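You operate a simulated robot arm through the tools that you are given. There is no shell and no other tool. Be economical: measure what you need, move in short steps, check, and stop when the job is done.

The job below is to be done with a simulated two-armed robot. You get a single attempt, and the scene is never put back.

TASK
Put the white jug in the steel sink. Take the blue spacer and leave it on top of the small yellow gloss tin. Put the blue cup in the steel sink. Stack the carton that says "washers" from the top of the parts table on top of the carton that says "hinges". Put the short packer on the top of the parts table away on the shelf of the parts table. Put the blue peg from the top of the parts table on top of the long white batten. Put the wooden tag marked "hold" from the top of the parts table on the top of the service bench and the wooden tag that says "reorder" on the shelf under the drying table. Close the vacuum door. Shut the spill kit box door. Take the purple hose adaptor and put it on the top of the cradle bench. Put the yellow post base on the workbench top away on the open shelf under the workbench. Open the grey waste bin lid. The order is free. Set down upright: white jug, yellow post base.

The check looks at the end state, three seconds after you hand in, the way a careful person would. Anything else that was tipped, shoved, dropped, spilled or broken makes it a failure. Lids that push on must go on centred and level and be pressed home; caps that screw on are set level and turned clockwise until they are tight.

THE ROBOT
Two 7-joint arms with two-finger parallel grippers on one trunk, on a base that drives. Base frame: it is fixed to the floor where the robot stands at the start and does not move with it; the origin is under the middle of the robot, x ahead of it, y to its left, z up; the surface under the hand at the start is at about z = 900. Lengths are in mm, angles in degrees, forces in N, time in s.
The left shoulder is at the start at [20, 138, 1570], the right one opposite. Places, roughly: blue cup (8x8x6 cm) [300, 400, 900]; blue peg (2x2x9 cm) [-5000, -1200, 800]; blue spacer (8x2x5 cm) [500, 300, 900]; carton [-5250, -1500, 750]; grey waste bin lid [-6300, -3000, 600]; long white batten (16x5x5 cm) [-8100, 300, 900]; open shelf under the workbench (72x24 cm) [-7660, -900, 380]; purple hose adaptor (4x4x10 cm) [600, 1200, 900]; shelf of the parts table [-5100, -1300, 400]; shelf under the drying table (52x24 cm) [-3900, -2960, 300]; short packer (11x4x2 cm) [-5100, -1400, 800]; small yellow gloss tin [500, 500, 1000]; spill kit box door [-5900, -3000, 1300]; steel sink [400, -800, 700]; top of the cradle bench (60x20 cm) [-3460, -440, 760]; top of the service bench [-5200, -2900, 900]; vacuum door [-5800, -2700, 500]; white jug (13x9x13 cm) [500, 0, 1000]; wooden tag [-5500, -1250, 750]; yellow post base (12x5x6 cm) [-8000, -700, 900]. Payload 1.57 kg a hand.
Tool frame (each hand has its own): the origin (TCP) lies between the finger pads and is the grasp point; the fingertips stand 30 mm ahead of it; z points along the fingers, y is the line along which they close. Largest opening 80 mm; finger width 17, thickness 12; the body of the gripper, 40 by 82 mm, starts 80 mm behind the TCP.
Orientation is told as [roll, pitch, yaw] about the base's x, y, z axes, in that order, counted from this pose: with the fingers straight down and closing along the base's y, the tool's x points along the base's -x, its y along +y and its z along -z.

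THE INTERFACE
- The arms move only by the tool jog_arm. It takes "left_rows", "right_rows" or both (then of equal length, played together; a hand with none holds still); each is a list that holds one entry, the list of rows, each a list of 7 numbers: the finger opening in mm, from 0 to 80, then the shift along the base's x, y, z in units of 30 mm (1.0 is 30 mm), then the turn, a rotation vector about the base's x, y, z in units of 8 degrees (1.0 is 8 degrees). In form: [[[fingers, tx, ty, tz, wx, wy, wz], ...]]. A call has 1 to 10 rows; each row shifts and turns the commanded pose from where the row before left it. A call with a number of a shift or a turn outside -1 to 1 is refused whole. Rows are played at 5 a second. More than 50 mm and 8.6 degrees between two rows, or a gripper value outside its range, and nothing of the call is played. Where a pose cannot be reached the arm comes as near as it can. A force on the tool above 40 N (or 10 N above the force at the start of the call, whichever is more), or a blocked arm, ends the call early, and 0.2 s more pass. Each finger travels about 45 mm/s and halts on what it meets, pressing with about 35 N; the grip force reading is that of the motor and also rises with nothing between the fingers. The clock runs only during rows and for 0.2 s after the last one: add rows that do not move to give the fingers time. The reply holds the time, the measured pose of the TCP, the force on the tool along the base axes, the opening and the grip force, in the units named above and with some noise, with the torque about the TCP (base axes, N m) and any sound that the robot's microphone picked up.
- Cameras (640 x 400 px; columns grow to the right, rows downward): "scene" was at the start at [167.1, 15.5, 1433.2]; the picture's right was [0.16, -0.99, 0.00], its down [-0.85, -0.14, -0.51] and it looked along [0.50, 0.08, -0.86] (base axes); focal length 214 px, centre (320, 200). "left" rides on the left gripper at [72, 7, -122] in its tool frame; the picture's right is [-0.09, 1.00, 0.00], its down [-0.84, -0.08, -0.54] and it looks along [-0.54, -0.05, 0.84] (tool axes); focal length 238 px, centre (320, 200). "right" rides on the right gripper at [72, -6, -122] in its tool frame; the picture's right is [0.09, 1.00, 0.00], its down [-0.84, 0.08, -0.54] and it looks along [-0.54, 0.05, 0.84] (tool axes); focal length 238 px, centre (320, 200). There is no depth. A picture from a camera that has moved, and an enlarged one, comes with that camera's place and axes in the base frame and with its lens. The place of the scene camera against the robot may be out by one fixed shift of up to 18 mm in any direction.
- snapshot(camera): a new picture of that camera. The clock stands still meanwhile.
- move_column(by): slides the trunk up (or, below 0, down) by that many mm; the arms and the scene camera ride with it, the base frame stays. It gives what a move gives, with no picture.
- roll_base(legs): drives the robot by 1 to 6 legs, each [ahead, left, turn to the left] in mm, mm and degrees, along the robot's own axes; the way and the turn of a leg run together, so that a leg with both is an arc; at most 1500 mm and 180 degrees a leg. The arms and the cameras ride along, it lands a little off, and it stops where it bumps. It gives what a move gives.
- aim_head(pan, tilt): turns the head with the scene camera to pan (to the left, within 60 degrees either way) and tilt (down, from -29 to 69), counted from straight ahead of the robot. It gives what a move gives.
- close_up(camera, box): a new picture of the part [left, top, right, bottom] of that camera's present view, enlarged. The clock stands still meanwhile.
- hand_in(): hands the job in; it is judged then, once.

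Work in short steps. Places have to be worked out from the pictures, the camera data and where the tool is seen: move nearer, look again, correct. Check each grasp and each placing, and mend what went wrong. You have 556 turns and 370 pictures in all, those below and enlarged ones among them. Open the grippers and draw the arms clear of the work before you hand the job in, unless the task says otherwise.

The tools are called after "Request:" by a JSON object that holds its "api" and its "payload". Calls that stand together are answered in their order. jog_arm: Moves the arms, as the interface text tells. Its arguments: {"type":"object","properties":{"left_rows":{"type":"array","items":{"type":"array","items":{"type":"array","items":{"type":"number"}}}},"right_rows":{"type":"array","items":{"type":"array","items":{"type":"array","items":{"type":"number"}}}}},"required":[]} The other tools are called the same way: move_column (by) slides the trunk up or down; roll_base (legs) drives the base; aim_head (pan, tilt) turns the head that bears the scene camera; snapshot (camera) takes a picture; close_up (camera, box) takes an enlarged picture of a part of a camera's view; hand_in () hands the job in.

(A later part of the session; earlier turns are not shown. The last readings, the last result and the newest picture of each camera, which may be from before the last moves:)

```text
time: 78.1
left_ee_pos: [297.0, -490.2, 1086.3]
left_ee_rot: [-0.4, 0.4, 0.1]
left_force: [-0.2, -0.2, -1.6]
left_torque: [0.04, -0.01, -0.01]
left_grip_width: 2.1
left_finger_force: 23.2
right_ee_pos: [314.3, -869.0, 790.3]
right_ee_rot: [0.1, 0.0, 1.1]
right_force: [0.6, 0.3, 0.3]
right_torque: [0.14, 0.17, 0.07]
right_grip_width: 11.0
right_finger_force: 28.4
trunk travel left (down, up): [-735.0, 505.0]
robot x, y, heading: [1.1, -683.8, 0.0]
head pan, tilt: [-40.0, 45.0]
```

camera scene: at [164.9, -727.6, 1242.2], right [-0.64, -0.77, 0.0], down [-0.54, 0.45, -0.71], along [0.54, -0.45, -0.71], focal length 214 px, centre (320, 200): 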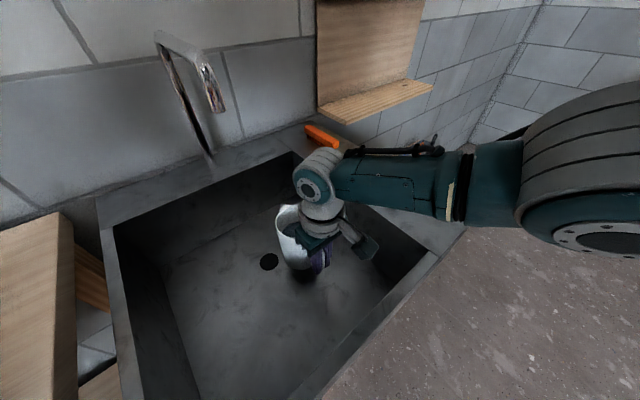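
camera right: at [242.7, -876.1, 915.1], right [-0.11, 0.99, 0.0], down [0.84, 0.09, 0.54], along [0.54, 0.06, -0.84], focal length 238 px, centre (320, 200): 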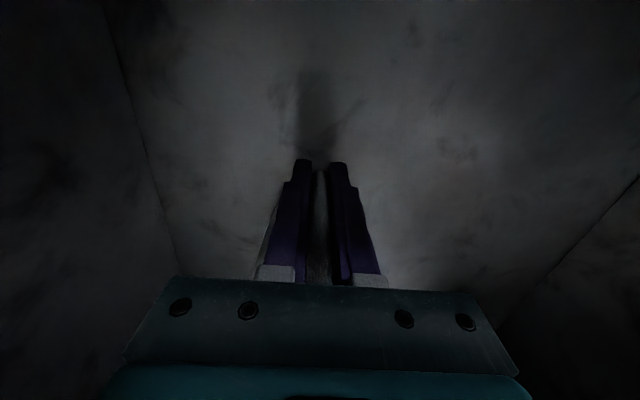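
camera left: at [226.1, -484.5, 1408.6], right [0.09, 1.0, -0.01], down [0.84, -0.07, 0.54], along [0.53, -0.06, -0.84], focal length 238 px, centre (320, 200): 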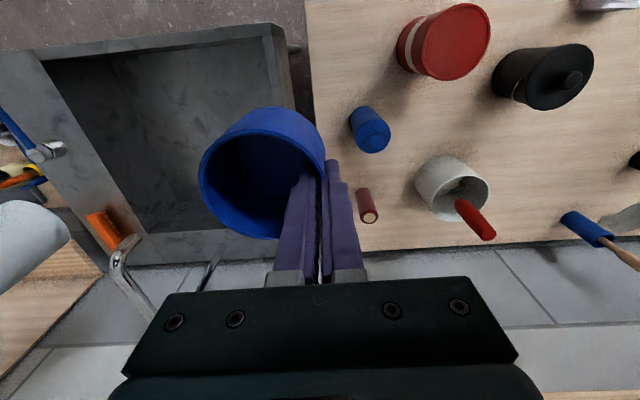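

Weight is now on the floor. Open, and back the fingers out straight up.

Request:
{"api": "jog_arm", "payload": {"right_rows": [[[20, 0, 0, 0, 0, 0, 0], [45, 0, 0, 0, 0, 0, 0], [60, 0, 0, 0, 0, 0, 0], [60, 0, 0, 0, 0, 0, 0], [60, -0.1, 0, 0.5, 0, 0, 0], [60, 0, 0, 1, 0, 0, 0], [60, 0, 0, 1, 0, 0, 0], [60, 0, 0, 1, 0, 0, 0], [60, 0, 0, 1, 0, 0, 0], [60, 0, 0, 1, 0, 0, 0]]]}}

Request:
{"api": "snapshot", "payload": {"camera": "right"}}

Request:
{"api": "snapshot", "payload": {"camera": "scene"}}

```text
time: 80.3
left_ee_pos: [296.0, -490.6, 1086.8]
left_ee_rot: [-0.5, 0.4, 0.1]
left_force: [0.4, -1.5, 0.2]
left_torque: [0.0, -0.02, 0.01]
left_grip_width: 1.9
left_finger_force: 23.9
right_ee_pos: [308.1, -866.0, 954.2]
right_ee_rot: [0.0, 0.0, 1.0]
right_force: [0.0, -0.3, 0.5]
right_torque: [-0.01, -0.07, 0.01]
right_grip_width: 59.9
right_finger_force: 0.1
trunk travel left (down, up): [-735.0, 505.0]
robot x, y, heading: [5.6, -681.3, -0.0]
head pan, tilt: [-40.0, 45.0]
```

```text
311 pictures are left
camera right: at [236.8, -874.7, 1075.2], right [-0.11, 0.99, 0.0], down [0.84, 0.09, 0.54], along [0.54, 0.06, -0.84], focal length 238 px, centre (320, 200)
```

right: 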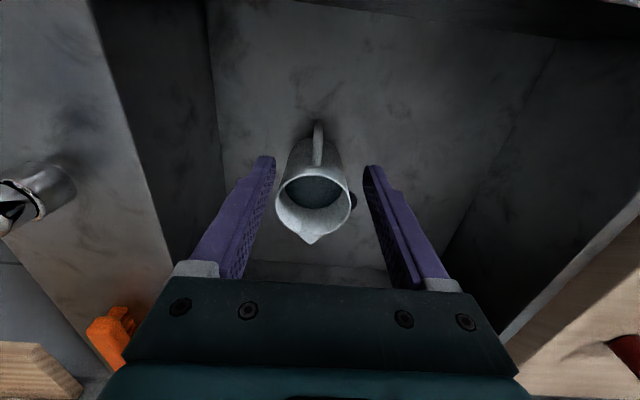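

```text
310 pictures are left
camera scene: at [165.1, -727.7, 1242.2], right [-0.64, -0.77, 0.0], down [-0.54, 0.45, -0.71], along [0.54, -0.45, -0.71], focal length 214 px, centre (320, 200)
```

scene: 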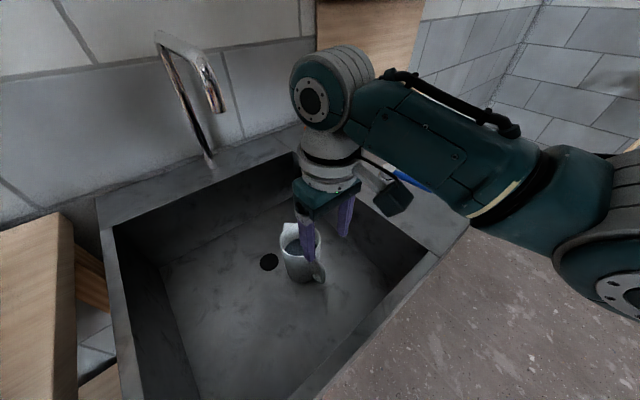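

Jug stands upright in the sink. Raise the right hand, then drive right 170 mm so the cup hangs over the sink's left half.

Request:
{"api": "jog_arm", "payload": {"right_rows": [[[60, 0, 0, 1, 0, 0, 0], [60, 0, 0, 1, 0, 0, 0], [60, 0, 0, 1, 0, 0, 0], [60, 0, 0, 1, 0, 0, 0], [60, 0, 0, 1, 0, 0, 0]]]}}

Request:
{"api": "roll_base", "payload": {"legs": [[0, -170, 0]]}}

Request:
{"api": "jog_arm", "payload": {"left_rows": [[[0, 0.7, 0, -0.8, 0, 0, 0], [0, 0.7, 0, -0.8, 0, 0, 0], [0, 0.5, 0, -0.8, 0, 0, 0], [0, 0, 0, -0.8, 0, 0, 0], [0, 0, 0, -0.8, 0, 0, 0], [0, 0, 0, -0.8, 0, 0, 0], [0, 0, 0, -0.8, 0, 0, 0], [0, 0, 0, 0, 0, 0, 0]]]}}

Request:
{"api": "snapshot", "payload": {"camera": "left"}}

```text
time: 81.5
left_ee_pos: [296.5, -491.4, 1086.7]
left_ee_rot: [-0.5, 0.4, 0.1]
left_force: [0.1, -1.0, -0.7]
left_torque: [-0.03, 0.0, 0.02]
left_grip_width: 1.8
left_finger_force: 23.8
right_ee_pos: [309.5, -867.6, 1103.7]
right_ee_rot: [0.1, 0.1, 1.0]
right_force: [-0.4, 0.2, 0.0]
right_torque: [-0.01, 0.02, -0.02]
right_grip_width: 60.0
right_finger_force: 0.0
trunk travel left (down, up): [-735.0, 505.0]
robot x, y, heading: [3.6, -676.3, 0.3]
head pan, tilt: [-40.0, 45.0]
```

```text
time: 83.0
left_ee_pos: [297.2, -661.5, 1086.1]
left_ee_rot: [-0.4, 0.4, 0.1]
left_force: [0.4, 0.2, 0.1]
left_torque: [0.02, -0.01, -0.04]
left_grip_width: 2.0
left_finger_force: 23.6
right_ee_pos: [310.4, -1039.3, 1103.5]
right_ee_rot: [0.0, 0.0, 1.0]
right_force: [0.4, -0.2, 0.2]
right_torque: [-0.02, 0.0, -0.01]
right_grip_width: 60.0
right_finger_force: 0.0
trunk travel left (down, up): [-735.0, 505.0]
robot x, y, heading: [-0.4, -853.7, 0.0]
head pan, tilt: [-40.0, 45.0]
```

```text
time: 84.8
left_ee_pos: [352.6, -661.3, 919.2]
left_ee_rot: [-0.4, 0.3, 0.2]
left_force: [-0.3, 0.3, -0.1]
left_torque: [0.03, -0.02, 0.03]
left_grip_width: 1.8
left_finger_force: 23.6
right_ee_pos: [309.5, -1040.2, 1103.6]
right_ee_rot: [0.0, -0.1, 1.1]
right_force: [0.2, -0.8, -0.1]
right_torque: [0.03, -0.01, 0.01]
right_grip_width: 60.1
right_finger_force: 0.1
trunk travel left (down, up): [-735.0, 505.0]
robot x, y, heading: [0.5, -850.2, 0.2]
head pan, tilt: [-40.0, 45.0]
```

```text
309 pictures are left
camera left: at [282.3, -655.0, 1040.9], right [0.09, 1.0, -0.01], down [0.84, -0.07, 0.54], along [0.53, -0.06, -0.84], focal length 238 px, centre (320, 200)
```

left: 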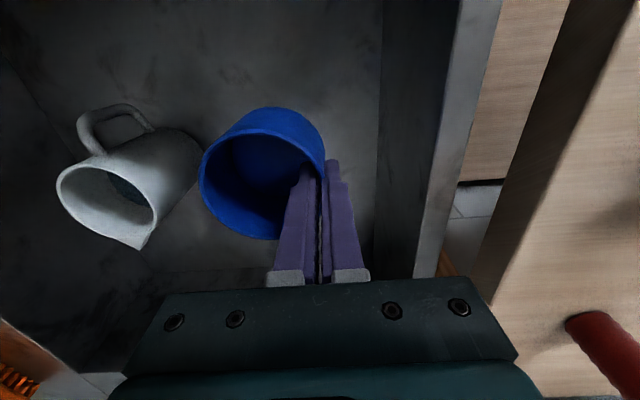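

Shift slightly away from the wall and lower the cup to near the floor (~z 723), then creep.

Request:
{"api": "jog_arm", "payload": {"left_rows": [[[0, 0, -0.5, -0.4, 0, 0, 0], [0, 0, 0, -0.8, 0, 0, 0], [0, 0, 0, -0.8, 0, 0, 0], [0, 0, 0, -0.8, 0, 0, 0], [0, 0, 0, -0.8, 0, 0, 0], [0, 0, 0, -0.3, 0, 0, 0], [0, 0, 0, -0.2, 0, 0, 0], [0, 0, 0, -0.15, 0, 0, 0], [0, 0, 0, 0, 0, 0, 0]]]}}

```text
time: 86.8
left_ee_pos: [328.8, -677.9, 806.4]
left_ee_rot: [-0.5, 0.4, 0.1]
left_force: [0.7, 0.1, -1.2]
left_torque: [0.07, 0.01, -0.01]
left_grip_width: 1.9
left_finger_force: 23.5
left hand out of reach, approached as far as the arm can: row 5, 6, 7
right_ee_pos: [309.1, -1038.3, 1103.5]
right_ee_rot: [0.0, -0.1, 1.1]
right_force: [0.3, -0.2, -0.1]
right_torque: [0.01, 0.01, -0.01]
right_grip_width: 60.0
right_finger_force: 0.1
trunk travel left (down, up): [-735.0, 505.0]
robot x, y, heading: [2.5, -855.7, -0.0]
head pan, tilt: [-40.0, 45.0]
```

Out of reach downward; lower the trunk 20 mm instead, then creep.

Request:
{"api": "move_column", "payload": {"by": -20}}

Request:
{"api": "jog_arm", "payload": {"left_rows": [[[0, 0, 0, -0.1, 0, 0, 0], [0, 0, 0, 0, 0, 0, 0]]]}}

```text
time: 87.4
left_ee_pos: [329.2, -677.2, 786.6]
left_ee_rot: [-0.5, 0.4, 0.0]
left_force: [-0.5, -0.1, -0.4]
left_torque: [0.01, -0.04, 0.01]
left_grip_width: 1.7
left_finger_force: 23.6
right_ee_pos: [309.8, -1040.1, 1083.4]
right_ee_rot: [0.1, -0.1, 1.2]
right_force: [0.5, 0.0, 0.7]
right_torque: [-0.04, -0.01, 0.01]
right_grip_width: 59.7
right_finger_force: 0.1
trunk travel left (down, up): [-715.0, 525.0]
robot x, y, heading: [0.4, -852.4, 0.2]
head pan, tilt: [-40.0, 45.0]
```

```text
time: 88.0
left_ee_pos: [329.1, -677.1, 785.9]
left_ee_rot: [-0.5, 0.2, 0.0]
left_force: [-0.1, -1.2, 14.7]
left_torque: [-0.02, 0.13, 0.0]
left_grip_width: 1.7
left_finger_force: 23.6
right_ee_pos: [309.9, -1038.0, 1085.0]
right_ee_rot: [0.1, 0.0, 1.0]
right_force: [-0.2, -0.6, -0.3]
right_torque: [-0.01, 0.04, 0.03]
right_grip_width: 60.0
right_finger_force: 0.0
trunk travel left (down, up): [-715.0, 525.0]
robot x, y, heading: [2.6, -850.8, 0.3]
head pan, tilt: [-40.0, 45.0]
```

Contact with the floor. Ease up slightly, open, and lift out.

Request:
{"api": "jog_arm", "payload": {"left_rows": [[[0, 0, 0, 0.06, 0, 0, 0], [20, 0, 0, 0, 0, 0, 0], [40, 0, 0, 0, 0, 0, 0], [40, 0, 0, 0, 0, 0, 0], [40, 0, 0, 0.7, 0, 0, 0], [40, 0, 0, 1, 0, 0, 0], [40, 0, 0, 1, 0, 0, 0], [40, 0, 0, 1, 0, 0, 0], [40, 0, 0, 1, 0, 0, 0], [40, 0, 0, 1, 0, 0, 0]]]}}

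Request:
{"api": "snapshot", "payload": {"camera": "left"}}

```text
time: 90.2
left_ee_pos: [327.6, -675.3, 956.1]
left_ee_rot: [-0.5, 0.6, 0.1]
left_force: [-0.4, -1.0, 0.3]
left_torque: [-0.03, 0.05, -0.03]
left_grip_width: 39.9
left_finger_force: 0.1
right_ee_pos: [308.8, -1038.6, 1084.1]
right_ee_rot: [-0.1, 0.0, 1.0]
right_force: [-0.2, 0.5, 0.3]
right_torque: [-0.01, -0.02, 0.0]
right_grip_width: 60.3
right_finger_force: 0.1
trunk travel left (down, up): [-715.0, 525.0]
robot x, y, heading: [1.4, -852.5, 0.2]
head pan, tilt: [-40.0, 45.0]
```

```text
308 pictures are left
camera left: at [257.9, -669.4, 1078.4], right [0.09, 1.0, -0.01], down [0.84, -0.07, 0.54], along [0.53, -0.06, -0.84], focal length 238 px, centre (320, 200)
```

left: 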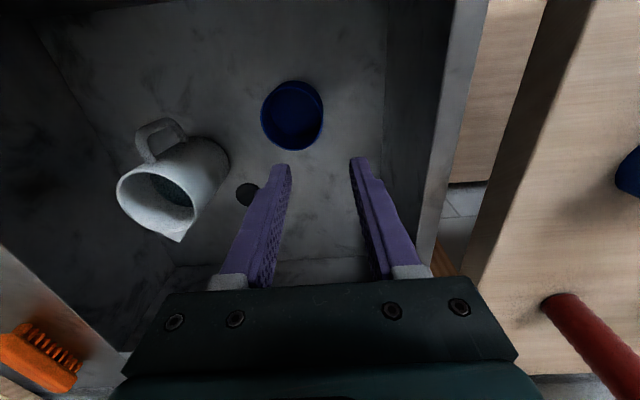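

Both are upright in the sink. Raise the trunk and check the way left toward the purple adaptor.

Request:
{"api": "move_column", "payload": {"by": 220}}

Request:
{"api": "aim_head", "payload": {"pan": 60, "tilt": 30}}

Request:
{"api": "snapshot", "payload": {"camera": "scene"}}

```text
time: 92.6
left_ee_pos: [328.6, -676.0, 1175.6]
left_ee_rot: [-0.4, 0.4, 0.1]
left_force: [0.2, 1.2, 0.1]
left_torque: [0.05, -0.02, 0.03]
left_grip_width: 40.0
left_finger_force: 0.0
right_ee_pos: [309.2, -1039.3, 1302.6]
right_ee_rot: [0.0, 0.1, 1.1]
right_force: [-0.4, 0.1, 0.0]
right_torque: [-0.03, 0.02, 0.03]
right_grip_width: 60.2
right_finger_force: 0.1
trunk travel left (down, up): [-935.0, 305.0]
robot x, y, heading: [4.9, -851.7, 0.2]
head pan, tilt: [-40.0, 45.0]
```

```text
time: 94.3
left_ee_pos: [329.1, -675.7, 1176.8]
left_ee_rot: [-0.4, 0.4, 0.1]
left_force: [-0.3, 0.0, 0.9]
left_torque: [-0.02, 0.0, 0.02]
left_grip_width: 40.1
left_finger_force: 0.2
right_ee_pos: [310.5, -1039.4, 1304.6]
right_ee_rot: [0.0, 0.1, 1.0]
right_force: [0.0, 0.5, 0.5]
right_torque: [0.05, -0.01, -0.01]
right_grip_width: 59.9
right_finger_force: 0.0
trunk travel left (down, up): [-935.0, 305.0]
robot x, y, heading: [6.9, -850.3, -0.1]
head pan, tilt: [60.0, 30.0]
```

```text
307 pictures are left
camera scene: at [148.2, -768.5, 1464.8], right [0.87, -0.5, 0.0], down [-0.25, -0.43, -0.87], along [0.43, 0.75, -0.5], focal length 214 px, centre (320, 200)
```

scene: 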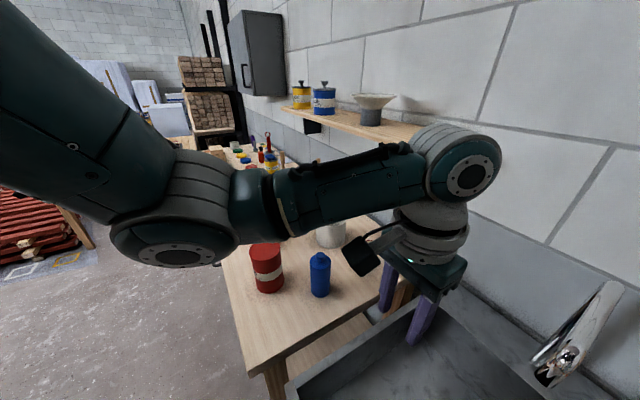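

Way along the bench is clear. Drive left 1650 mm, then look.

Request:
{"api": "roll_base", "payload": {"legs": [[0, 850, 0], [0, 800, 0]]}}

Request:
{"api": "aim_head", "payload": {"pan": 35, "tilt": 35}}

Request:
{"api": "snapshot", "payload": {"camera": "scene"}}

Request:
{"api": "snapshot", "payload": {"camera": "left"}}

```text
time: 102.7
left_ee_pos: [334.0, 962.6, 1175.7]
left_ee_rot: [-0.5, 0.4, -0.4]
left_force: [-0.2, -0.5, -0.1]
left_torque: [-0.01, 0.05, 0.0]
left_grip_width: 39.9
left_finger_force: 0.0
right_ee_pos: [312.1, 599.2, 1305.1]
right_ee_rot: [0.0, 0.0, 0.6]
right_force: [0.1, 0.3, 0.8]
right_torque: [-0.01, -0.02, -0.02]
right_grip_width: 60.0
right_finger_force: 0.2
trunk travel left (down, up): [-935.0, 305.0]
robot x, y, heading: [8.1, 785.2, -0.5]
head pan, tilt: [60.0, 30.0]
```

```text
time: 103.6
left_ee_pos: [332.6, 962.0, 1174.3]
left_ee_rot: [-0.5, 0.3, -0.4]
left_force: [0.3, 0.8, 0.4]
left_torque: [0.0, 0.01, -0.04]
left_grip_width: 39.7
left_finger_force: 0.0
right_ee_pos: [312.5, 599.3, 1303.9]
right_ee_rot: [0.0, -0.1, 0.6]
right_force: [-0.3, -0.5, 0.1]
right_torque: [0.01, 0.0, -0.02]
right_grip_width: 59.8
right_finger_force: 0.0
trunk travel left (down, up): [-935.0, 305.0]
robot x, y, heading: [8.2, 788.2, -0.7]
head pan, tilt: [35.0, 35.0]
```

```text
306 pictures are left
camera scene: at [179.7, 843.4, 1457.1], right [0.57, -0.82, 0.0], down [-0.47, -0.33, -0.82], along [0.67, 0.47, -0.57], focal length 214 px, centre (320, 200)
```

scene: 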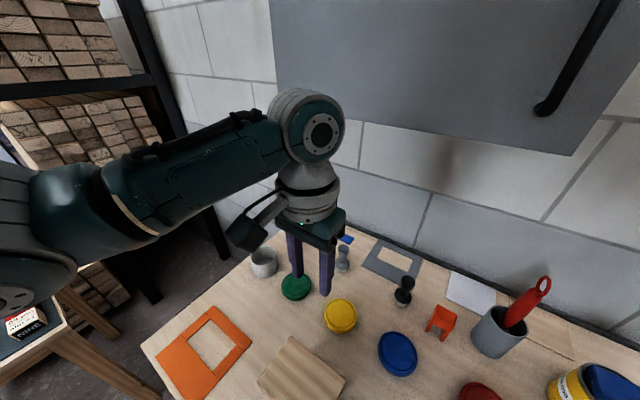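

```text
305 pictures are left
camera left: at [263.8, 969.3, 1298.0], right [0.1, 1.0, -0.01], down [0.84, -0.08, 0.54], along [0.53, -0.06, -0.84], focal length 238 px, centre (320, 200)
```

left: 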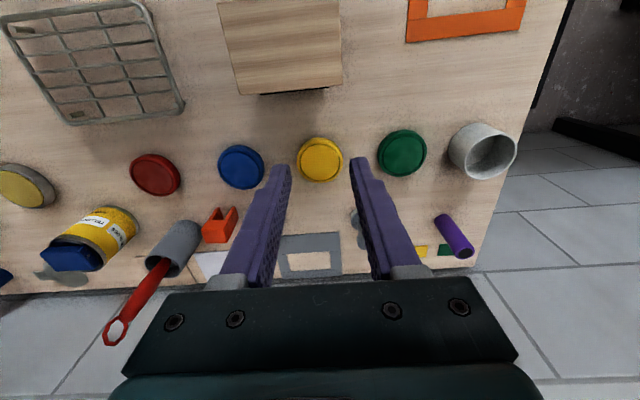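

Adaptor at ≈[585, 1190]; a wall cabinet hangs above (~z 1350), so I work with the trunk low. Raise left hand relative, lower trunk, then drive left and ahead.

Request:
{"api": "jog_arm", "payload": {"left_rows": [[[60, 0, 0, 1, 0, 0, 0], [60, 0, 0, 1, 0, 0, 0], [60, 0, 0, 1, 0, 0, 0], [60, 0, 0, 1, 0, 0, 0]]]}}

Request:
{"api": "move_column", "payload": {"by": -230}}

Request:
{"api": "roll_base", "payload": {"legs": [[0, 250, 0], [100, 0, 0], [40, 0, 0]]}}

Request:
{"api": "snapshot", "payload": {"camera": "left"}}

```text
time: 104.6
left_ee_pos: [332.6, 963.1, 1296.3]
left_ee_rot: [-0.4, 0.5, -0.4]
left_force: [0.6, 0.1, 0.5]
left_torque: [0.03, -0.03, 0.05]
left_grip_width: 60.0
left_finger_force: 0.1
right_ee_pos: [312.6, 599.0, 1303.9]
right_ee_rot: [-0.1, 0.0, 0.6]
right_force: [0.1, 0.4, -0.1]
right_torque: [0.02, 0.05, 0.0]
right_grip_width: 60.0
right_finger_force: 0.0
trunk travel left (down, up): [-935.0, 305.0]
robot x, y, heading: [6.3, 788.1, -0.4]
head pan, tilt: [35.0, 35.0]
```

```text
time: 107.0
left_ee_pos: [332.5, 963.5, 1066.0]
left_ee_rot: [-0.6, 0.3, -0.5]
left_force: [-0.3, 1.0, -0.1]
left_torque: [-0.03, 0.02, 0.01]
left_grip_width: 59.9
left_finger_force: 0.0
right_ee_pos: [312.7, 598.7, 1073.1]
right_ee_rot: [0.0, -0.1, 0.6]
right_force: [0.5, -0.2, 0.0]
right_torque: [0.0, 0.01, 0.01]
right_grip_width: 60.1
right_finger_force: 0.3
trunk travel left (down, up): [-705.0, 535.0]
robot x, y, heading: [8.1, 788.3, -0.4]
head pan, tilt: [35.0, 35.0]
```

```text
time: 110.0
left_ee_pos: [473.0, 1211.6, 1067.7]
left_ee_rot: [-0.4, 0.5, -0.4]
left_force: [0.2, 0.2, 0.2]
left_torque: [0.02, 0.0, 0.0]
left_grip_width: 60.1
left_finger_force: 0.1
right_ee_pos: [454.2, 847.3, 1073.8]
right_ee_rot: [0.0, -0.1, 0.7]
right_force: [-0.3, -0.1, -1.5]
right_torque: [-0.01, -0.02, -0.02]
right_grip_width: 60.0
right_finger_force: 0.1
trunk travel left (down, up): [-705.0, 535.0]
robot x, y, heading: [145.7, 1037.6, -0.3]
head pan, tilt: [35.0, 35.0]
```

```text
304 pictures are left
camera left: at [403.1, 1218.1, 1189.2], right [0.1, 1.0, -0.01], down [0.84, -0.08, 0.54], along [0.53, -0.06, -0.84], focal length 238 px, centre (320, 200)
```

left: 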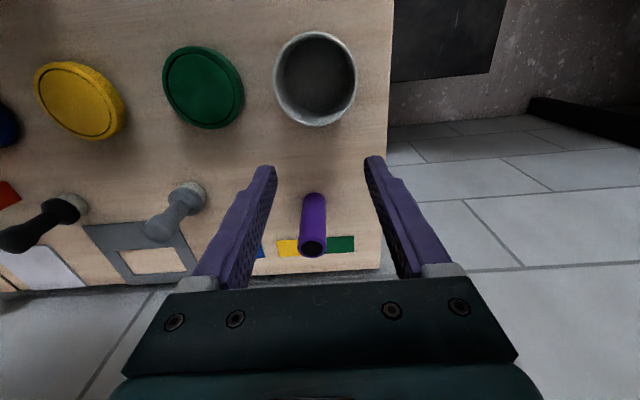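

Adaptor at ≈[583, 1189], standing. Move over it and check.

Request:
{"api": "jog_arm", "payload": {"left_rows": [[[70, 0.9, -0.2, 0, 0, 0, 0], [70, 0.9, -0.2, 0, 0, 0, 0], [70, 0.9, -0.2, 0, 0, 0, 0], [70, 0.9, -0.15, 0, 0, 0, 0], [70, 0, 0, -0.3, 0, 0, 0], [70, 0, 0, 0, 0, 0, 0]]]}}

Request:
{"api": "snapshot", "payload": {"camera": "left"}}

```text
time: 111.4
left_ee_pos: [581.3, 1190.4, 1059.2]
left_ee_rot: [-0.3, 0.4, -0.3]
left_force: [-0.2, 0.2, 0.5]
left_torque: [-0.01, 0.0, -0.01]
left_grip_width: 70.1
left_finger_force: 0.2
right_ee_pos: [453.4, 847.0, 1073.0]
right_ee_rot: [-0.1, -0.1, 0.6]
right_force: [0.1, 0.1, 0.2]
right_torque: [-0.05, -0.01, -0.01]
right_grip_width: 60.2
right_finger_force: 0.0
trunk travel left (down, up): [-705.0, 535.0]
robot x, y, heading: [144.4, 1038.5, -0.2]
head pan, tilt: [35.0, 35.0]
```

```text
303 pictures are left
camera left: at [510.9, 1196.7, 1180.9], right [0.1, 1.0, -0.01], down [0.84, -0.08, 0.54], along [0.53, -0.06, -0.84], focal length 238 px, centre (320, 200)
```

left: 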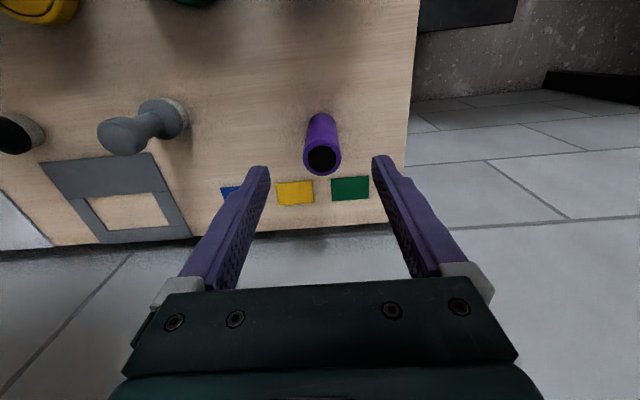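

Aligned. Descend to z 960 and close.

Request:
{"api": "jog_arm", "payload": {"left_rows": [[[70, 0.1, 0, -0.8, 0, 0, 0], [70, 0, 0, -0.9, 0, 0, 0], [70, 0, 0, -0.9, 0, 0, 0], [70, 0, 0, -0.7, 0, 0, 0], [20, 0, 0, 0, 0, 0, 0], [20, 0, 0, 0, 0, 0, 0], [10, 0, 0, 0, 0, 0, 0], [10, 0, 0, 0, 0, 0, 0], [10, 0, 0, 0, 0, 0, 0]]]}}

Request:
{"api": "snapshot", "payload": {"camera": "left"}}

```text
time: 113.4
left_ee_pos: [584.5, 1187.6, 957.2]
left_ee_rot: [-0.5, 0.5, -0.3]
left_force: [-0.2, -0.4, 0.4]
left_torque: [0.0, 0.03, 0.01]
left_grip_width: 31.6
left_finger_force: 34.3
right_ee_pos: [453.3, 847.3, 1074.4]
right_ee_rot: [0.1, 0.0, 0.7]
right_force: [0.3, 0.5, 0.2]
right_torque: [0.0, -0.01, 0.03]
right_grip_width: 60.0
right_finger_force: 0.1
trunk travel left (down, up): [-705.0, 535.0]
robot x, y, heading: [146.0, 1036.8, -0.4]
head pan, tilt: [35.0, 35.0]
```

```text
302 pictures are left
camera left: at [515.1, 1194.2, 1080.2], right [0.1, 1.0, -0.01], down [0.84, -0.08, 0.54], along [0.53, -0.06, -0.84], focal length 238 px, centre (320, 200)
```

left: 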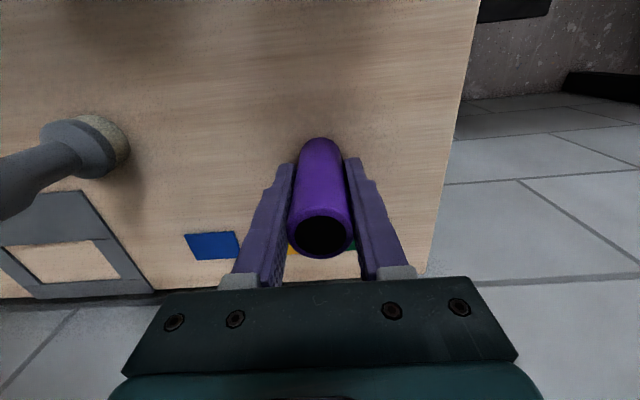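

Gripped (32 mm). Lift, retract, then back away from the bench.

Request:
{"api": "jog_arm", "payload": {"left_rows": [[[10, 0, 0, 0.8, 0, 0, 0], [10, 0, 0, 0.9, 0, 0, 0], [10, 0, 0, 0.9, 0, 0, 0], [10, -0.8, 0, 0.9, 0, 0, 0], [10, -1, 0, 0, 0, 0, 0], [10, -1, 0, 0, 0, 0, 0], [10, -1, 0, 0, 0, 0, 0], [10, -1, 0, 0, 0, 0, 0], [10, -1, 0, 0, 0, 0, 0]]]}}

Request:
{"api": "move_column", "payload": {"by": 100}}

Request:
{"api": "roll_base", "payload": {"legs": [[-400, 0, 0]]}}

Request:
{"api": "aim_head", "payload": {"pan": 0, "tilt": 25}}

Request:
{"api": "snapshot", "payload": {"camera": "scene"}}

```text
time: 115.4
left_ee_pos: [409.2, 1187.5, 1065.9]
left_ee_rot: [-0.4, 0.5, -0.3]
left_force: [0.0, 0.0, -0.7]
left_torque: [-0.02, -0.04, 0.04]
left_grip_width: 31.4
left_finger_force: 35.3
right_ee_pos: [453.4, 846.8, 1074.4]
right_ee_rot: [0.0, 0.1, 0.7]
right_force: [0.5, -0.3, 0.0]
right_torque: [0.01, -0.01, -0.02]
right_grip_width: 60.1
right_finger_force: 0.0
trunk travel left (down, up): [-705.0, 535.0]
robot x, y, heading: [152.9, 1036.0, -0.2]
head pan, tilt: [35.0, 35.0]
```

```text
time: 116.8
left_ee_pos: [409.8, 1187.6, 1164.6]
left_ee_rot: [-0.5, 0.4, -0.3]
left_force: [-0.1, 0.6, 0.0]
left_torque: [0.0, 0.04, -0.01]
left_grip_width: 31.3
left_finger_force: 34.6
right_ee_pos: [454.1, 847.3, 1175.0]
right_ee_rot: [0.0, 0.1, 0.8]
right_force: [-1.0, 0.4, -0.6]
right_torque: [-0.04, 0.0, -0.07]
right_grip_width: 60.1
right_finger_force: 0.1
trunk travel left (down, up): [-805.0, 435.0]
robot x, y, heading: [144.4, 1039.8, -0.4]
head pan, tilt: [35.0, 35.0]
```

```text
time: 119.3
left_ee_pos: [7.4, 1189.1, 1164.0]
left_ee_rot: [-0.5, 0.5, -0.5]
left_force: [0.0, 0.1, -0.5]
left_torque: [-0.04, 0.02, 0.0]
left_grip_width: 31.6
left_finger_force: 35.3
right_ee_pos: [50.3, 849.9, 1174.9]
right_ee_rot: [-0.1, 0.0, 0.6]
right_force: [0.6, 0.2, -1.3]
right_torque: [-0.01, -0.01, -0.01]
right_grip_width: 60.1
right_finger_force: 0.1
trunk travel left (down, up): [-805.0, 435.0]
robot x, y, heading: [-257.7, 1037.2, -0.2]
head pan, tilt: [35.0, 35.0]
```

```text
time: 120.3
left_ee_pos: [7.6, 1188.9, 1165.4]
left_ee_rot: [-0.4, 0.5, -0.4]
left_force: [-0.9, 0.3, -0.3]
left_torque: [0.02, -0.02, -0.02]
left_grip_width: 31.9
left_finger_force: 35.0
right_ee_pos: [50.8, 849.4, 1174.8]
right_ee_rot: [0.1, 0.0, 0.7]
right_force: [-0.2, 1.0, 0.2]
right_torque: [0.0, -0.02, 0.0]
right_grip_width: 60.0
right_finger_force: 0.0
trunk travel left (down, up): [-805.0, 435.0]
robot x, y, heading: [-253.2, 1038.4, -0.7]
head pan, tilt: [0.0, 25.0]
```

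```text
301 pictures are left
camera scene: at [-62.4, 1042.5, 1342.8], right [-0.01, -1.0, 0.0], down [-0.42, 0.0, -0.91], along [0.91, -0.01, -0.42], focal length 214 px, centre (320, 200)
```

scene: 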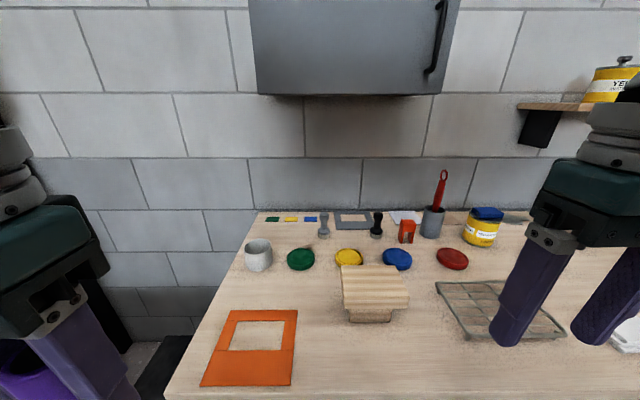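

Turn right 90° and look along −y for a way behind.

Request:
{"api": "roll_base", "payload": {"legs": [[-200, 0, 0], [0, 0, -90]]}}

Request:
{"api": "aim_head", "payload": {"pan": -55, "tilt": 10}}

Request:
{"api": "snapshot", "payload": {"camera": "scene"}}

Request:
{"api": "aim_head", "payload": {"pan": 0, "tilt": 15}}

Request:
{"api": "snapshot", "payload": {"camera": "scene"}}

```text
time: 125.7
left_ee_pos: [-302.4, 776.3, 1164.6]
left_ee_rot: [-0.5, 0.3, -90.6]
left_force: [0.2, -0.6, -0.5]
left_torque: [0.01, -0.01, 0.01]
left_grip_width: 31.5
left_finger_force: 35.5
right_ee_pos: [-643.7, 735.0, 1174.7]
right_ee_rot: [0.0, 0.0, -89.6]
right_force: [-1.4, -1.0, 0.2]
right_torque: [0.01, -0.02, -0.02]
right_grip_width: 59.9
right_finger_force: 0.1
trunk travel left (down, up): [-805.0, 435.0]
robot x, y, heading: [-451.3, 1043.2, -90.6]
head pan, tilt: [0.0, 25.0]
```

```text
time: 126.9
left_ee_pos: [-301.9, 776.8, 1164.7]
left_ee_rot: [-0.5, 0.4, -90.6]
left_force: [-0.1, -0.2, -1.3]
left_torque: [-0.01, 0.02, 0.02]
left_grip_width: 31.9
left_finger_force: 35.1
right_ee_pos: [-641.8, 734.8, 1173.4]
right_ee_rot: [0.0, -0.1, -89.6]
right_force: [0.5, 0.5, -0.5]
right_torque: [-0.03, -0.02, 0.0]
right_grip_width: 60.0
right_finger_force: 0.0
trunk travel left (down, up): [-805.0, 435.0]
robot x, y, heading: [-457.6, 1039.1, -90.7]
head pan, tilt: [-55.0, 10.0]
```

```text
300 pictures are left
camera scene: at [-528.4, 892.8, 1367.2], right [-0.57, 0.82, 0.0], down [0.14, 0.1, -0.98], along [-0.81, -0.56, -0.17], focal length 214 px, centre (320, 200)
```

scene: 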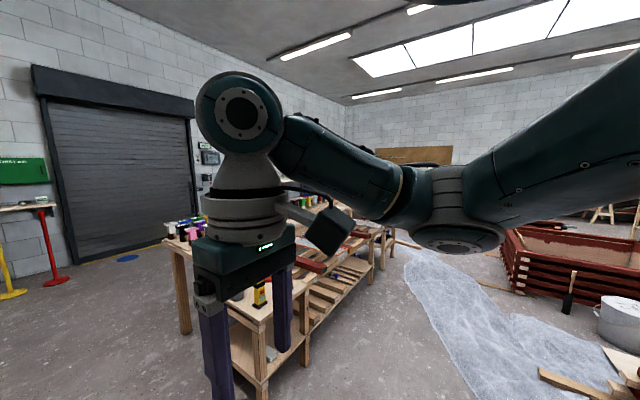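

```text
time: 128.2
left_ee_pos: [-301.7, 778.8, 1164.5]
left_ee_rot: [-0.5, 0.4, -90.6]
left_force: [-0.1, -0.4, -0.1]
left_torque: [-0.01, -0.01, 0.01]
left_grip_width: 31.9
left_finger_force: 35.1
right_ee_pos: [-642.7, 734.6, 1173.5]
right_ee_rot: [0.0, 0.0, -89.6]
right_force: [-0.1, 0.9, 0.5]
right_torque: [-0.02, 0.01, 0.01]
right_grip_width: 60.2
right_finger_force: 0.1
trunk travel left (down, up): [-805.0, 435.0]
robot x, y, heading: [-449.9, 1042.5, -90.6]
head pan, tilt: [0.0, 15.0]
```

```text
299 pictures are left
camera scene: at [-452.8, 852.1, 1359.1], right [-1.0, 0.01, 0.0], down [0.0, 0.26, -0.97], along [-0.01, -0.97, -0.26], focal length 214 px, centre (320, 200)
```

scene: 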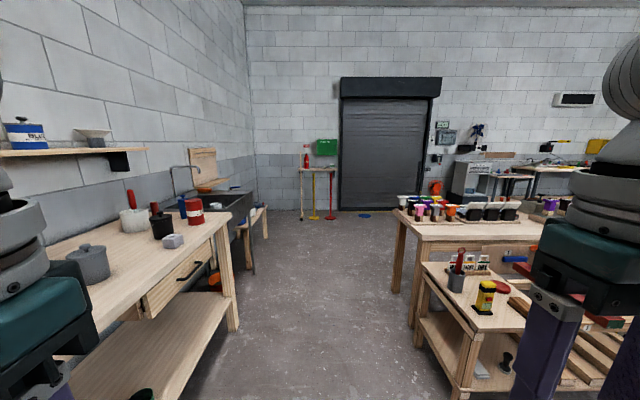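

Turn to face −x (another −90°) and look along the aisle.

Request:
{"api": "roll_base", "payload": {"legs": [[0, 0, -90]]}}

Request:
{"api": "aim_head", "payload": {"pan": 0, "tilt": 12}}

Request:
{"api": "snapshot", "payload": {"camera": "scene"}}

Request:
{"api": "aim_head", "payload": {"pan": 20, "tilt": 20}}

Request:
{"api": "snapshot", "payload": {"camera": "scene"}}

```text
time: 132.4
left_ee_pos: [-713.6, 889.4, 1164.7]
left_ee_rot: [-0.5, 0.4, 180.0]
left_force: [0.1, -0.3, -1.0]
left_torque: [0.03, -0.01, -0.01]
left_grip_width: 31.7
left_finger_force: 35.0
right_ee_pos: [-758.1, 1228.6, 1173.5]
right_ee_rot: [0.0, 0.0, -179.0]
right_force: [0.1, -0.1, 0.4]
right_torque: [0.01, -0.03, -0.01]
right_grip_width: 60.1
right_finger_force: 0.1
trunk travel left (down, up): [-805.0, 435.0]
robot x, y, heading: [-451.2, 1042.3, 179.9]
head pan, tilt: [0.0, 15.0]
```

```text
time: 133.0
left_ee_pos: [-713.7, 888.2, 1164.0]
left_ee_rot: [-0.5, 0.4, 180.1]
left_force: [-0.4, 0.3, 0.0]
left_torque: [-0.02, -0.03, 0.01]
left_grip_width: 31.9
left_finger_force: 35.1
right_ee_pos: [-759.0, 1228.7, 1174.5]
right_ee_rot: [0.0, -0.1, -179.0]
right_force: [-0.4, 0.2, 0.9]
right_torque: [0.0, 0.0, -0.01]
right_grip_width: 59.9
right_finger_force: 0.0
trunk travel left (down, up): [-805.0, 435.0]
robot x, y, heading: [-448.0, 1040.1, 180.0]
head pan, tilt: [0.0, 12.0]
```

```text
298 pictures are left
camera scene: at [-643.9, 1045.4, 1363.9], right [0.0, 1.0, 0.0], down [0.21, 0.0, -0.98], along [-0.98, 0.0, -0.21], focal length 214 px, centre (320, 200)
```

scene: 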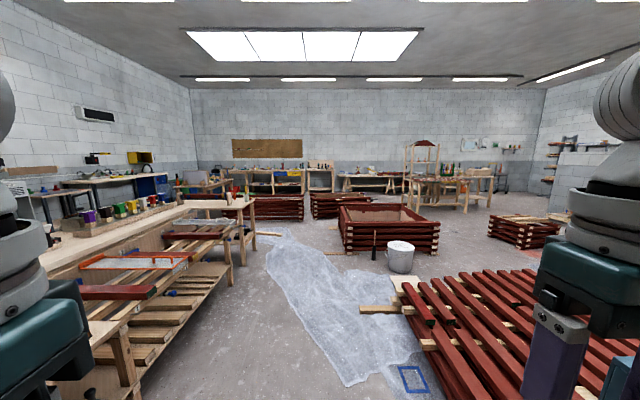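

```text
time: 133.8
left_ee_pos: [-713.1, 889.4, 1165.2]
left_ee_rot: [-0.6, 0.4, 180.0]
left_force: [0.6, -0.1, -0.5]
left_torque: [0.03, -0.01, -0.03]
left_grip_width: 31.6
left_finger_force: 34.3
right_ee_pos: [-759.0, 1228.4, 1173.2]
right_ee_rot: [0.0, 0.0, -179.0]
right_force: [-0.2, -0.3, 0.3]
right_torque: [-0.02, 0.03, 0.0]
right_grip_width: 60.2
right_finger_force: 0.1
trunk travel left (down, up): [-805.0, 435.0]
robot x, y, heading: [-450.1, 1041.9, 179.9]
head pan, tilt: [20.0, 20.0]
```

```text
297 pictures are left
camera scene: at [-638.2, 1013.6, 1350.9], right [-0.34, 0.94, 0.0], down [0.32, 0.12, -0.94], along [-0.88, -0.32, -0.34], focal length 214 px, centre (320, 200)
```

scene: 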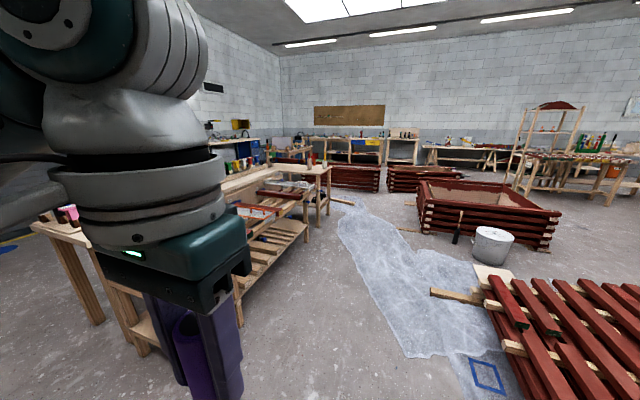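

The south route (between bench and tables) looks open. Drive along −y (robot's left) down that corridor at x≈−370.

Request:
{"api": "roll_base", "payload": {"legs": [[-80, 0, 0], [0, 1250, 0], [0, 1250, 0]]}}

Request:
{"api": "aim_head", "payload": {"pan": 0, "tilt": 12}}

Request:
{"api": "snapshot", "payload": {"camera": "scene"}}

```text
time: 146.6
left_ee_pos: [-684.7, -1589.2, 1165.0]
left_ee_rot: [-0.5, 0.5, 179.0]
left_force: [-0.1, -0.2, 0.2]
left_torque: [0.01, -0.01, 0.01]
left_grip_width: 31.5
left_finger_force: 34.4
right_ee_pos: [-723.8, -1248.3, 1173.6]
right_ee_rot: [0.0, 0.0, -180.0]
right_force: [0.7, 0.2, 0.0]
right_torque: [-0.03, 0.01, -0.02]
right_grip_width: 60.0
right_finger_force: 0.1
trunk travel left (down, up): [-805.0, 435.0]
robot x, y, heading: [-417.3, -1443.3, 179.0]
head pan, tilt: [20.0, 20.0]
```

```text
time: 147.5
left_ee_pos: [-684.0, -1590.2, 1164.6]
left_ee_rot: [-0.4, 0.3, 179.0]
left_force: [0.0, 0.3, -1.1]
left_torque: [0.01, -0.03, -0.03]
left_grip_width: 31.9
left_finger_force: 34.2
right_ee_pos: [-724.0, -1248.5, 1174.1]
right_ee_rot: [0.0, 0.1, -180.0]
right_force: [0.0, -0.6, 0.0]
right_torque: [0.01, 0.01, -0.02]
right_grip_width: 60.0
right_finger_force: 0.1
trunk travel left (down, up): [-805.0, 435.0]
robot x, y, heading: [-419.5, -1445.0, 178.9]
head pan, tilt: [0.0, 12.0]
```

```text
296 pictures are left
camera scene: at [-612.0, -1434.1, 1363.9], right [0.02, 1.0, 0.0], down [0.21, 0.0, -0.98], along [-0.98, 0.02, -0.21], focal length 214 px, centre (320, 200)
```

scene: 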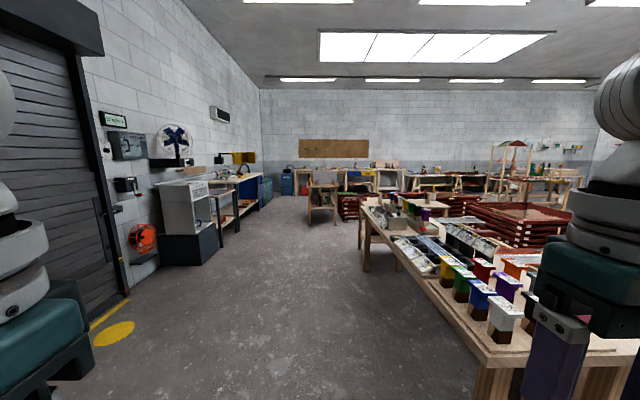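

South aisle is clear. Drive ahead 2600 mm and look right toward the cradle bench.

Request:
{"api": "roll_base", "payload": {"legs": [[1300, 0, 0.5], [1300, 0, 0.5]]}}

Request:
{"api": "aim_head", "payload": {"pan": -40, "tilt": 20}}

Request:
{"api": "snapshot", "payload": {"camera": "scene"}}

Request:
{"api": "aim_head", "payload": {"pan": 0, "tilt": 15}}

Request:
{"api": "snapshot", "payload": {"camera": "scene"}}

```text
time: 160.2
left_ee_pos: [-3302.5, -1537.3, 1164.1]
left_ee_rot: [-0.6, 0.5, 179.1]
left_force: [-0.2, 0.3, -0.6]
left_torque: [0.0, -0.02, -0.01]
left_grip_width: 31.5
left_finger_force: 34.8
right_ee_pos: [-3342.5, -1195.5, 1174.1]
right_ee_rot: [-0.1, -0.1, 180.0]
right_force: [0.0, -0.8, -0.2]
right_torque: [-0.01, -0.02, 0.04]
right_grip_width: 60.0
right_finger_force: 0.0
trunk travel left (down, up): [-805.0, 435.0]
robot x, y, heading: [-3036.4, -1391.7, 178.5]
head pan, tilt: [0.0, 12.0]
```

```text
time: 161.3
left_ee_pos: [-3301.6, -1537.5, 1164.8]
left_ee_rot: [-0.5, 0.4, 179.0]
left_force: [0.3, -0.3, -0.9]
left_torque: [-0.04, -0.01, 0.03]
left_grip_width: 31.6
left_finger_force: 34.9
right_ee_pos: [-3341.8, -1196.4, 1174.2]
right_ee_rot: [0.0, 0.0, 180.1]
right_force: [0.0, 0.6, 0.2]
right_torque: [0.0, 0.02, 0.01]
right_grip_width: 60.1
right_finger_force: 0.1
trunk travel left (down, up): [-805.0, 435.0]
robot x, y, heading: [-3040.1, -1391.4, 178.9]
head pan, tilt: [-40.0, 20.0]
```

```text
295 pictures are left
camera scene: at [-3206.8, -1321.7, 1350.9], right [0.66, 0.76, 0.0], down [0.26, -0.22, -0.94], along [-0.71, 0.62, -0.34], focal length 214 px, centre (320, 200)
```

scene: 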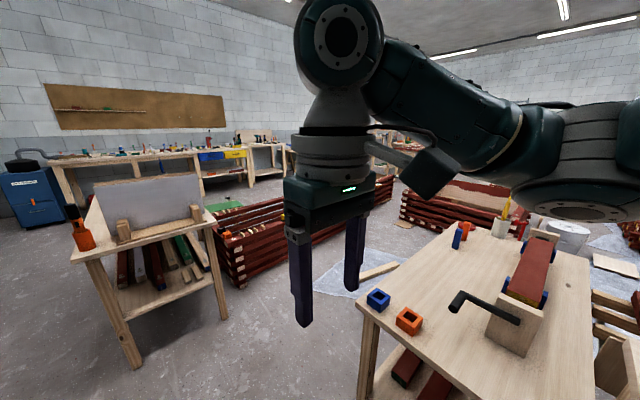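

```text
time: 162.3
left_ee_pos: [-3301.1, -1536.9, 1165.5]
left_ee_rot: [-0.6, 0.3, 178.9]
left_force: [0.4, 0.0, 0.2]
left_torque: [0.01, -0.01, 0.0]
left_grip_width: 31.7
left_finger_force: 35.5
right_ee_pos: [-3342.0, -1196.6, 1173.7]
right_ee_rot: [0.1, 0.0, 180.0]
right_force: [-0.2, -0.4, 0.5]
right_torque: [0.02, 0.04, 0.03]
right_grip_width: 59.9
right_finger_force: 0.0
trunk travel left (down, up): [-805.0, 435.0]
robot x, y, heading: [-3037.5, -1388.3, 179.0]
head pan, tilt: [0.0, 15.0]
```

```text
294 pictures are left
camera scene: at [-3229.9, -1381.0, 1359.0], right [0.02, 1.0, 0.0], down [0.26, 0.0, -0.97], along [-0.97, 0.02, -0.26], focal length 214 px, centre (320, 200)
```

scene: 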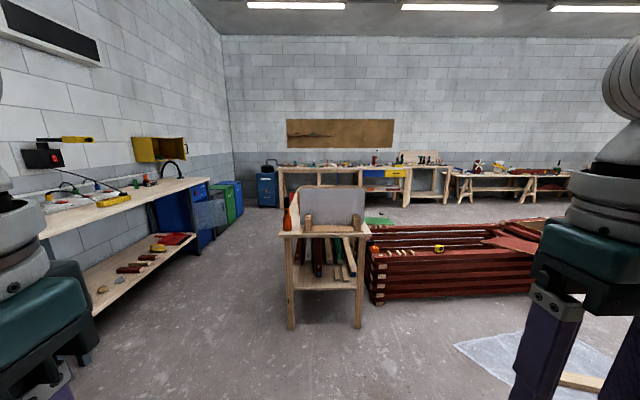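

The cradle bench is at x −3550…−3000, with its near (south) edge at y≈−840. Turn right to face +y, shift left 270 and look.

Request:
{"api": "roll_base", "payload": {"legs": [[0, 0, -89], [0, 270, 0]]}}

Request:
{"api": "aim_head", "payload": {"pan": 0, "tilt": 35}}

Request:
{"api": "snapshot", "payload": {"camera": "scene"}}

```text
time: 168.0
left_ee_pos: [-3464.7, -1140.5, 1165.2]
left_ee_rot: [-0.5, 0.5, 91.7]
left_force: [0.2, -0.2, -0.4]
left_torque: [-0.03, -0.02, -0.01]
left_grip_width: 31.9
left_finger_force: 35.0
right_ee_pos: [-3125.7, -1083.1, 1174.6]
right_ee_rot: [0.0, -0.1, 92.7]
right_force: [0.5, 0.2, 0.5]
right_torque: [0.02, -0.01, 0.01]
right_grip_width: 60.0
right_finger_force: 0.1
trunk travel left (down, up): [-805.0, 435.0]
robot x, y, heading: [-3302.5, -1401.3, 91.8]
head pan, tilt: [0.0, 15.0]
```

```text
time: 168.8
left_ee_pos: [-3463.7, -1139.5, 1165.2]
left_ee_rot: [-0.6, 0.5, 91.8]
left_force: [0.4, 0.0, -0.5]
left_torque: [-0.01, -0.03, 0.01]
left_grip_width: 31.6
left_finger_force: 34.5
right_ee_pos: [-3125.1, -1084.7, 1173.6]
right_ee_rot: [0.1, 0.0, 92.6]
right_force: [-0.2, 0.7, 0.0]
right_torque: [0.01, 0.02, 0.0]
right_grip_width: 60.1
right_finger_force: 0.0
trunk travel left (down, up): [-805.0, 435.0]
robot x, y, heading: [-3305.9, -1396.3, 91.7]
head pan, tilt: [0.0, 35.0]
```

```text
293 pictures are left
camera scene: at [-3308.5, -1204.6, 1327.1], right [1.0, 0.03, 0.0], down [0.02, -0.57, -0.82], along [-0.02, 0.82, -0.57], focal length 214 px, centre (320, 200)
```

scene: 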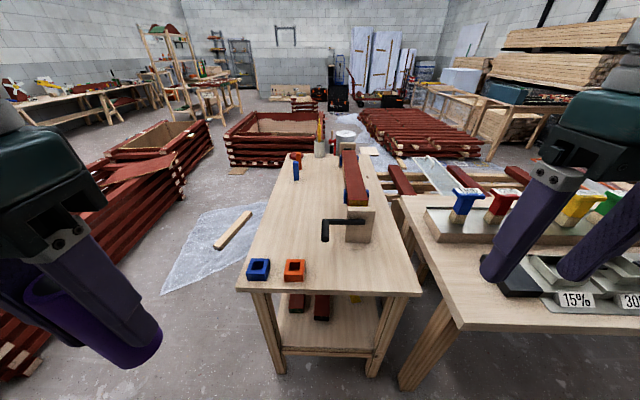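

Forward 400 mm, raise the right hand a bit, then lower the trunk 230 mm.

Request:
{"api": "jog_arm", "payload": {"right_rows": [[[40, 0, -0.5, 1, 0, 0, 0], [40, 0, -0.5, 1, 0, 0, 0], [40, 0, -0.5, 1, 0, 0, 0], [40, 0, -0.5, 0, 0, 0, 0]]]}}

Request:
{"api": "roll_base", "payload": {"legs": [[380, 0, 0]]}}

Request:
{"api": "move_column", "payload": {"by": -220}}

Request:
{"api": "snapshot", "payload": {"camera": "left"}}

Request:
{"api": "snapshot", "payload": {"camera": "scene"}}

```text
time: 169.8
left_ee_pos: [-3464.5, -1140.3, 1165.4]
left_ee_rot: [-0.5, 0.4, 91.7]
left_force: [0.4, 0.8, -0.6]
left_torque: [0.04, 0.0, 0.0]
left_grip_width: 31.6
left_finger_force: 34.7
right_ee_pos: [-3126.2, -1146.3, 1262.2]
right_ee_rot: [-0.3, 1.3, 92.5]
right_force: [0.5, -0.1, 0.3]
right_torque: [0.0, -0.03, -0.03]
right_grip_width: 40.2
right_finger_force: 0.0
trunk travel left (down, up): [-805.0, 435.0]
robot x, y, heading: [-3299.8, -1397.3, 91.4]
head pan, tilt: [0.0, 35.0]
```

```text
time: 172.2
left_ee_pos: [-3473.9, -757.9, 1164.6]
left_ee_rot: [-0.5, 0.5, 91.6]
left_force: [0.5, 0.3, -0.5]
left_torque: [-0.01, -0.01, -0.01]
left_grip_width: 31.5
left_finger_force: 35.0
right_ee_pos: [-3136.4, -765.9, 1262.7]
right_ee_rot: [-0.3, 0.8, 92.8]
right_force: [-1.0, 0.7, -0.2]
right_torque: [-0.01, -0.02, -0.01]
right_grip_width: 40.0
right_finger_force: 0.1
trunk travel left (down, up): [-805.0, 435.0]
robot x, y, heading: [-3317.2, -1015.2, 91.8]
head pan, tilt: [0.0, 35.0]
```

```text
time: 174.5
left_ee_pos: [-3474.8, -758.0, 945.3]
left_ee_rot: [-0.5, 0.5, 91.6]
left_force: [0.3, 0.2, -1.2]
left_torque: [-0.03, 0.0, 0.01]
left_grip_width: 31.6
left_finger_force: 34.9
right_ee_pos: [-3135.9, -765.8, 1042.5]
right_ee_rot: [-0.3, 0.9, 92.8]
right_force: [-0.1, 0.0, 1.1]
right_torque: [0.02, 0.01, 0.02]
right_grip_width: 39.9
right_finger_force: 0.1
trunk travel left (down, up): [-585.0, 655.0]
robot x, y, heading: [-3319.0, -1014.3, 91.7]
head pan, tilt: [0.0, 35.0]
```

```text
292 pictures are left
camera left: at [-3479.5, -830.0, 1067.5], right [-1.0, 0.06, -0.01], down [0.05, 0.84, 0.54], along [0.04, 0.53, -0.84], focal length 238 px, centre (320, 200)
```

left: 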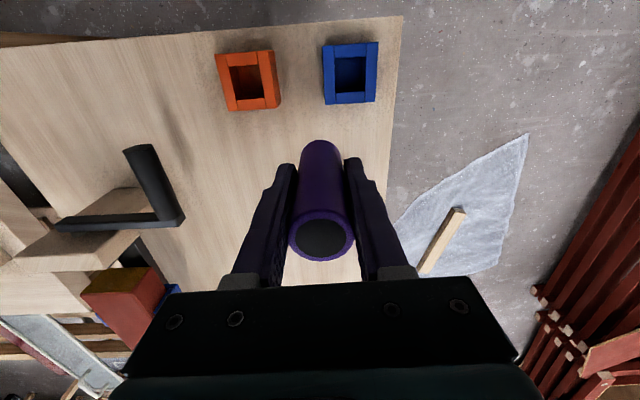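

```text
291 pictures are left
camera scene: at [-3319.3, -822.5, 1107.1], right [1.0, 0.03, 0.0], down [0.02, -0.57, -0.82], along [-0.02, 0.82, -0.57], focal length 214 px, centre (320, 200)
```

scene: 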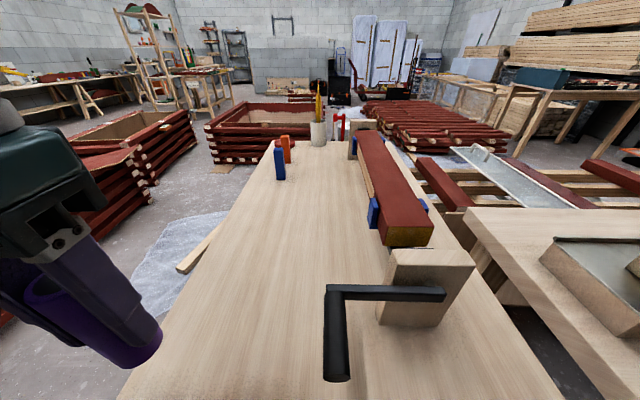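

Move to ≈[−3450, −605] and descend toward the top (TCP ~820).

Request:
{"api": "jog_arm", "payload": {"left_rows": [[[10, 0.15, 0.9, 0, 0, 0, 0], [10, 0.15, 0.9, 0, 0, 0, 0], [10, 0.15, 0.9, 0, 0, 0, 0], [10, 0.15, 0.9, 0, 0, 0, 0], [10, 0.15, 0.9, 0, 0, 0, 0], [10, 0, 0.6, -0.8, 0, 0, 0], [10, 0, 0, -0.9, 0, 0, 0], [10, 0, 0, -0.9, 0, 0, 0], [10, 0, 0, -0.7, 0, 0, 0], [10, 0, 0, 0, 0, 0, 0]]]}}

Request:
{"api": "snapshot", "payload": {"camera": "left"}}

```text
time: 176.7
left_ee_pos: [-3452.0, -604.7, 844.7]
left_ee_rot: [-0.4, 0.5, 91.5]
left_force: [1.0, 0.0, -0.2]
left_torque: [0.02, -0.01, -0.04]
left_grip_width: 31.8
left_finger_force: 34.8
right_ee_pos: [-3135.9, -765.2, 1040.9]
right_ee_rot: [-0.3, 0.9, 92.8]
right_force: [0.1, 0.1, 0.1]
right_torque: [0.01, 0.01, -0.01]
right_grip_width: 40.0
right_finger_force: 0.0
trunk travel left (down, up): [-585.0, 655.0]
robot x, y, heading: [-3313.6, -1018.3, 91.6]
head pan, tilt: [0.0, 35.0]
```

```text
290 pictures are left
camera left: at [-3456.8, -676.7, 968.1], right [-1.0, 0.07, -0.01], down [0.05, 0.84, 0.54], along [0.04, 0.53, -0.84], focal length 238 px, centre (320, 200)
```

left: 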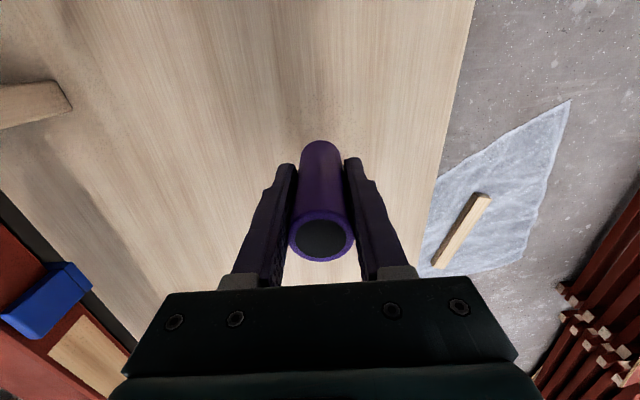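

Creep down to contact.

Request:
{"api": "jog_arm", "payload": {"left_rows": [[[10, 0, 0, -0.4, 0, 0, 0], [10, 0, 0, -0.2, 0, 0, 0], [10, 0, 0, -0.1, 0, 0, 0], [10, 0, 0, -0.1, 0, 0, 0], [10, 0, 0, -0.1, 0, 0, 0], [10, 0, 0, 0, 0, 0, 0]]]}}

```text
time: 178.1
left_ee_pos: [-3451.9, -604.5, 819.3]
left_ee_rot: [-0.5, 0.5, 91.6]
left_force: [1.5, 1.2, -1.4]
left_torque: [0.01, -0.02, -0.02]
left_grip_width: 31.8
left_finger_force: 35.1
right_ee_pos: [-3136.4, -765.8, 1042.3]
right_ee_rot: [-0.2, 0.9, 92.8]
right_force: [-0.1, 0.0, -0.2]
right_torque: [-0.02, 0.01, -0.04]
right_grip_width: 40.1
right_finger_force: 0.0
trunk travel left (down, up): [-585.0, 655.0]
robot x, y, heading: [-3314.4, -1012.7, 91.4]
head pan, tilt: [0.0, 35.0]
```

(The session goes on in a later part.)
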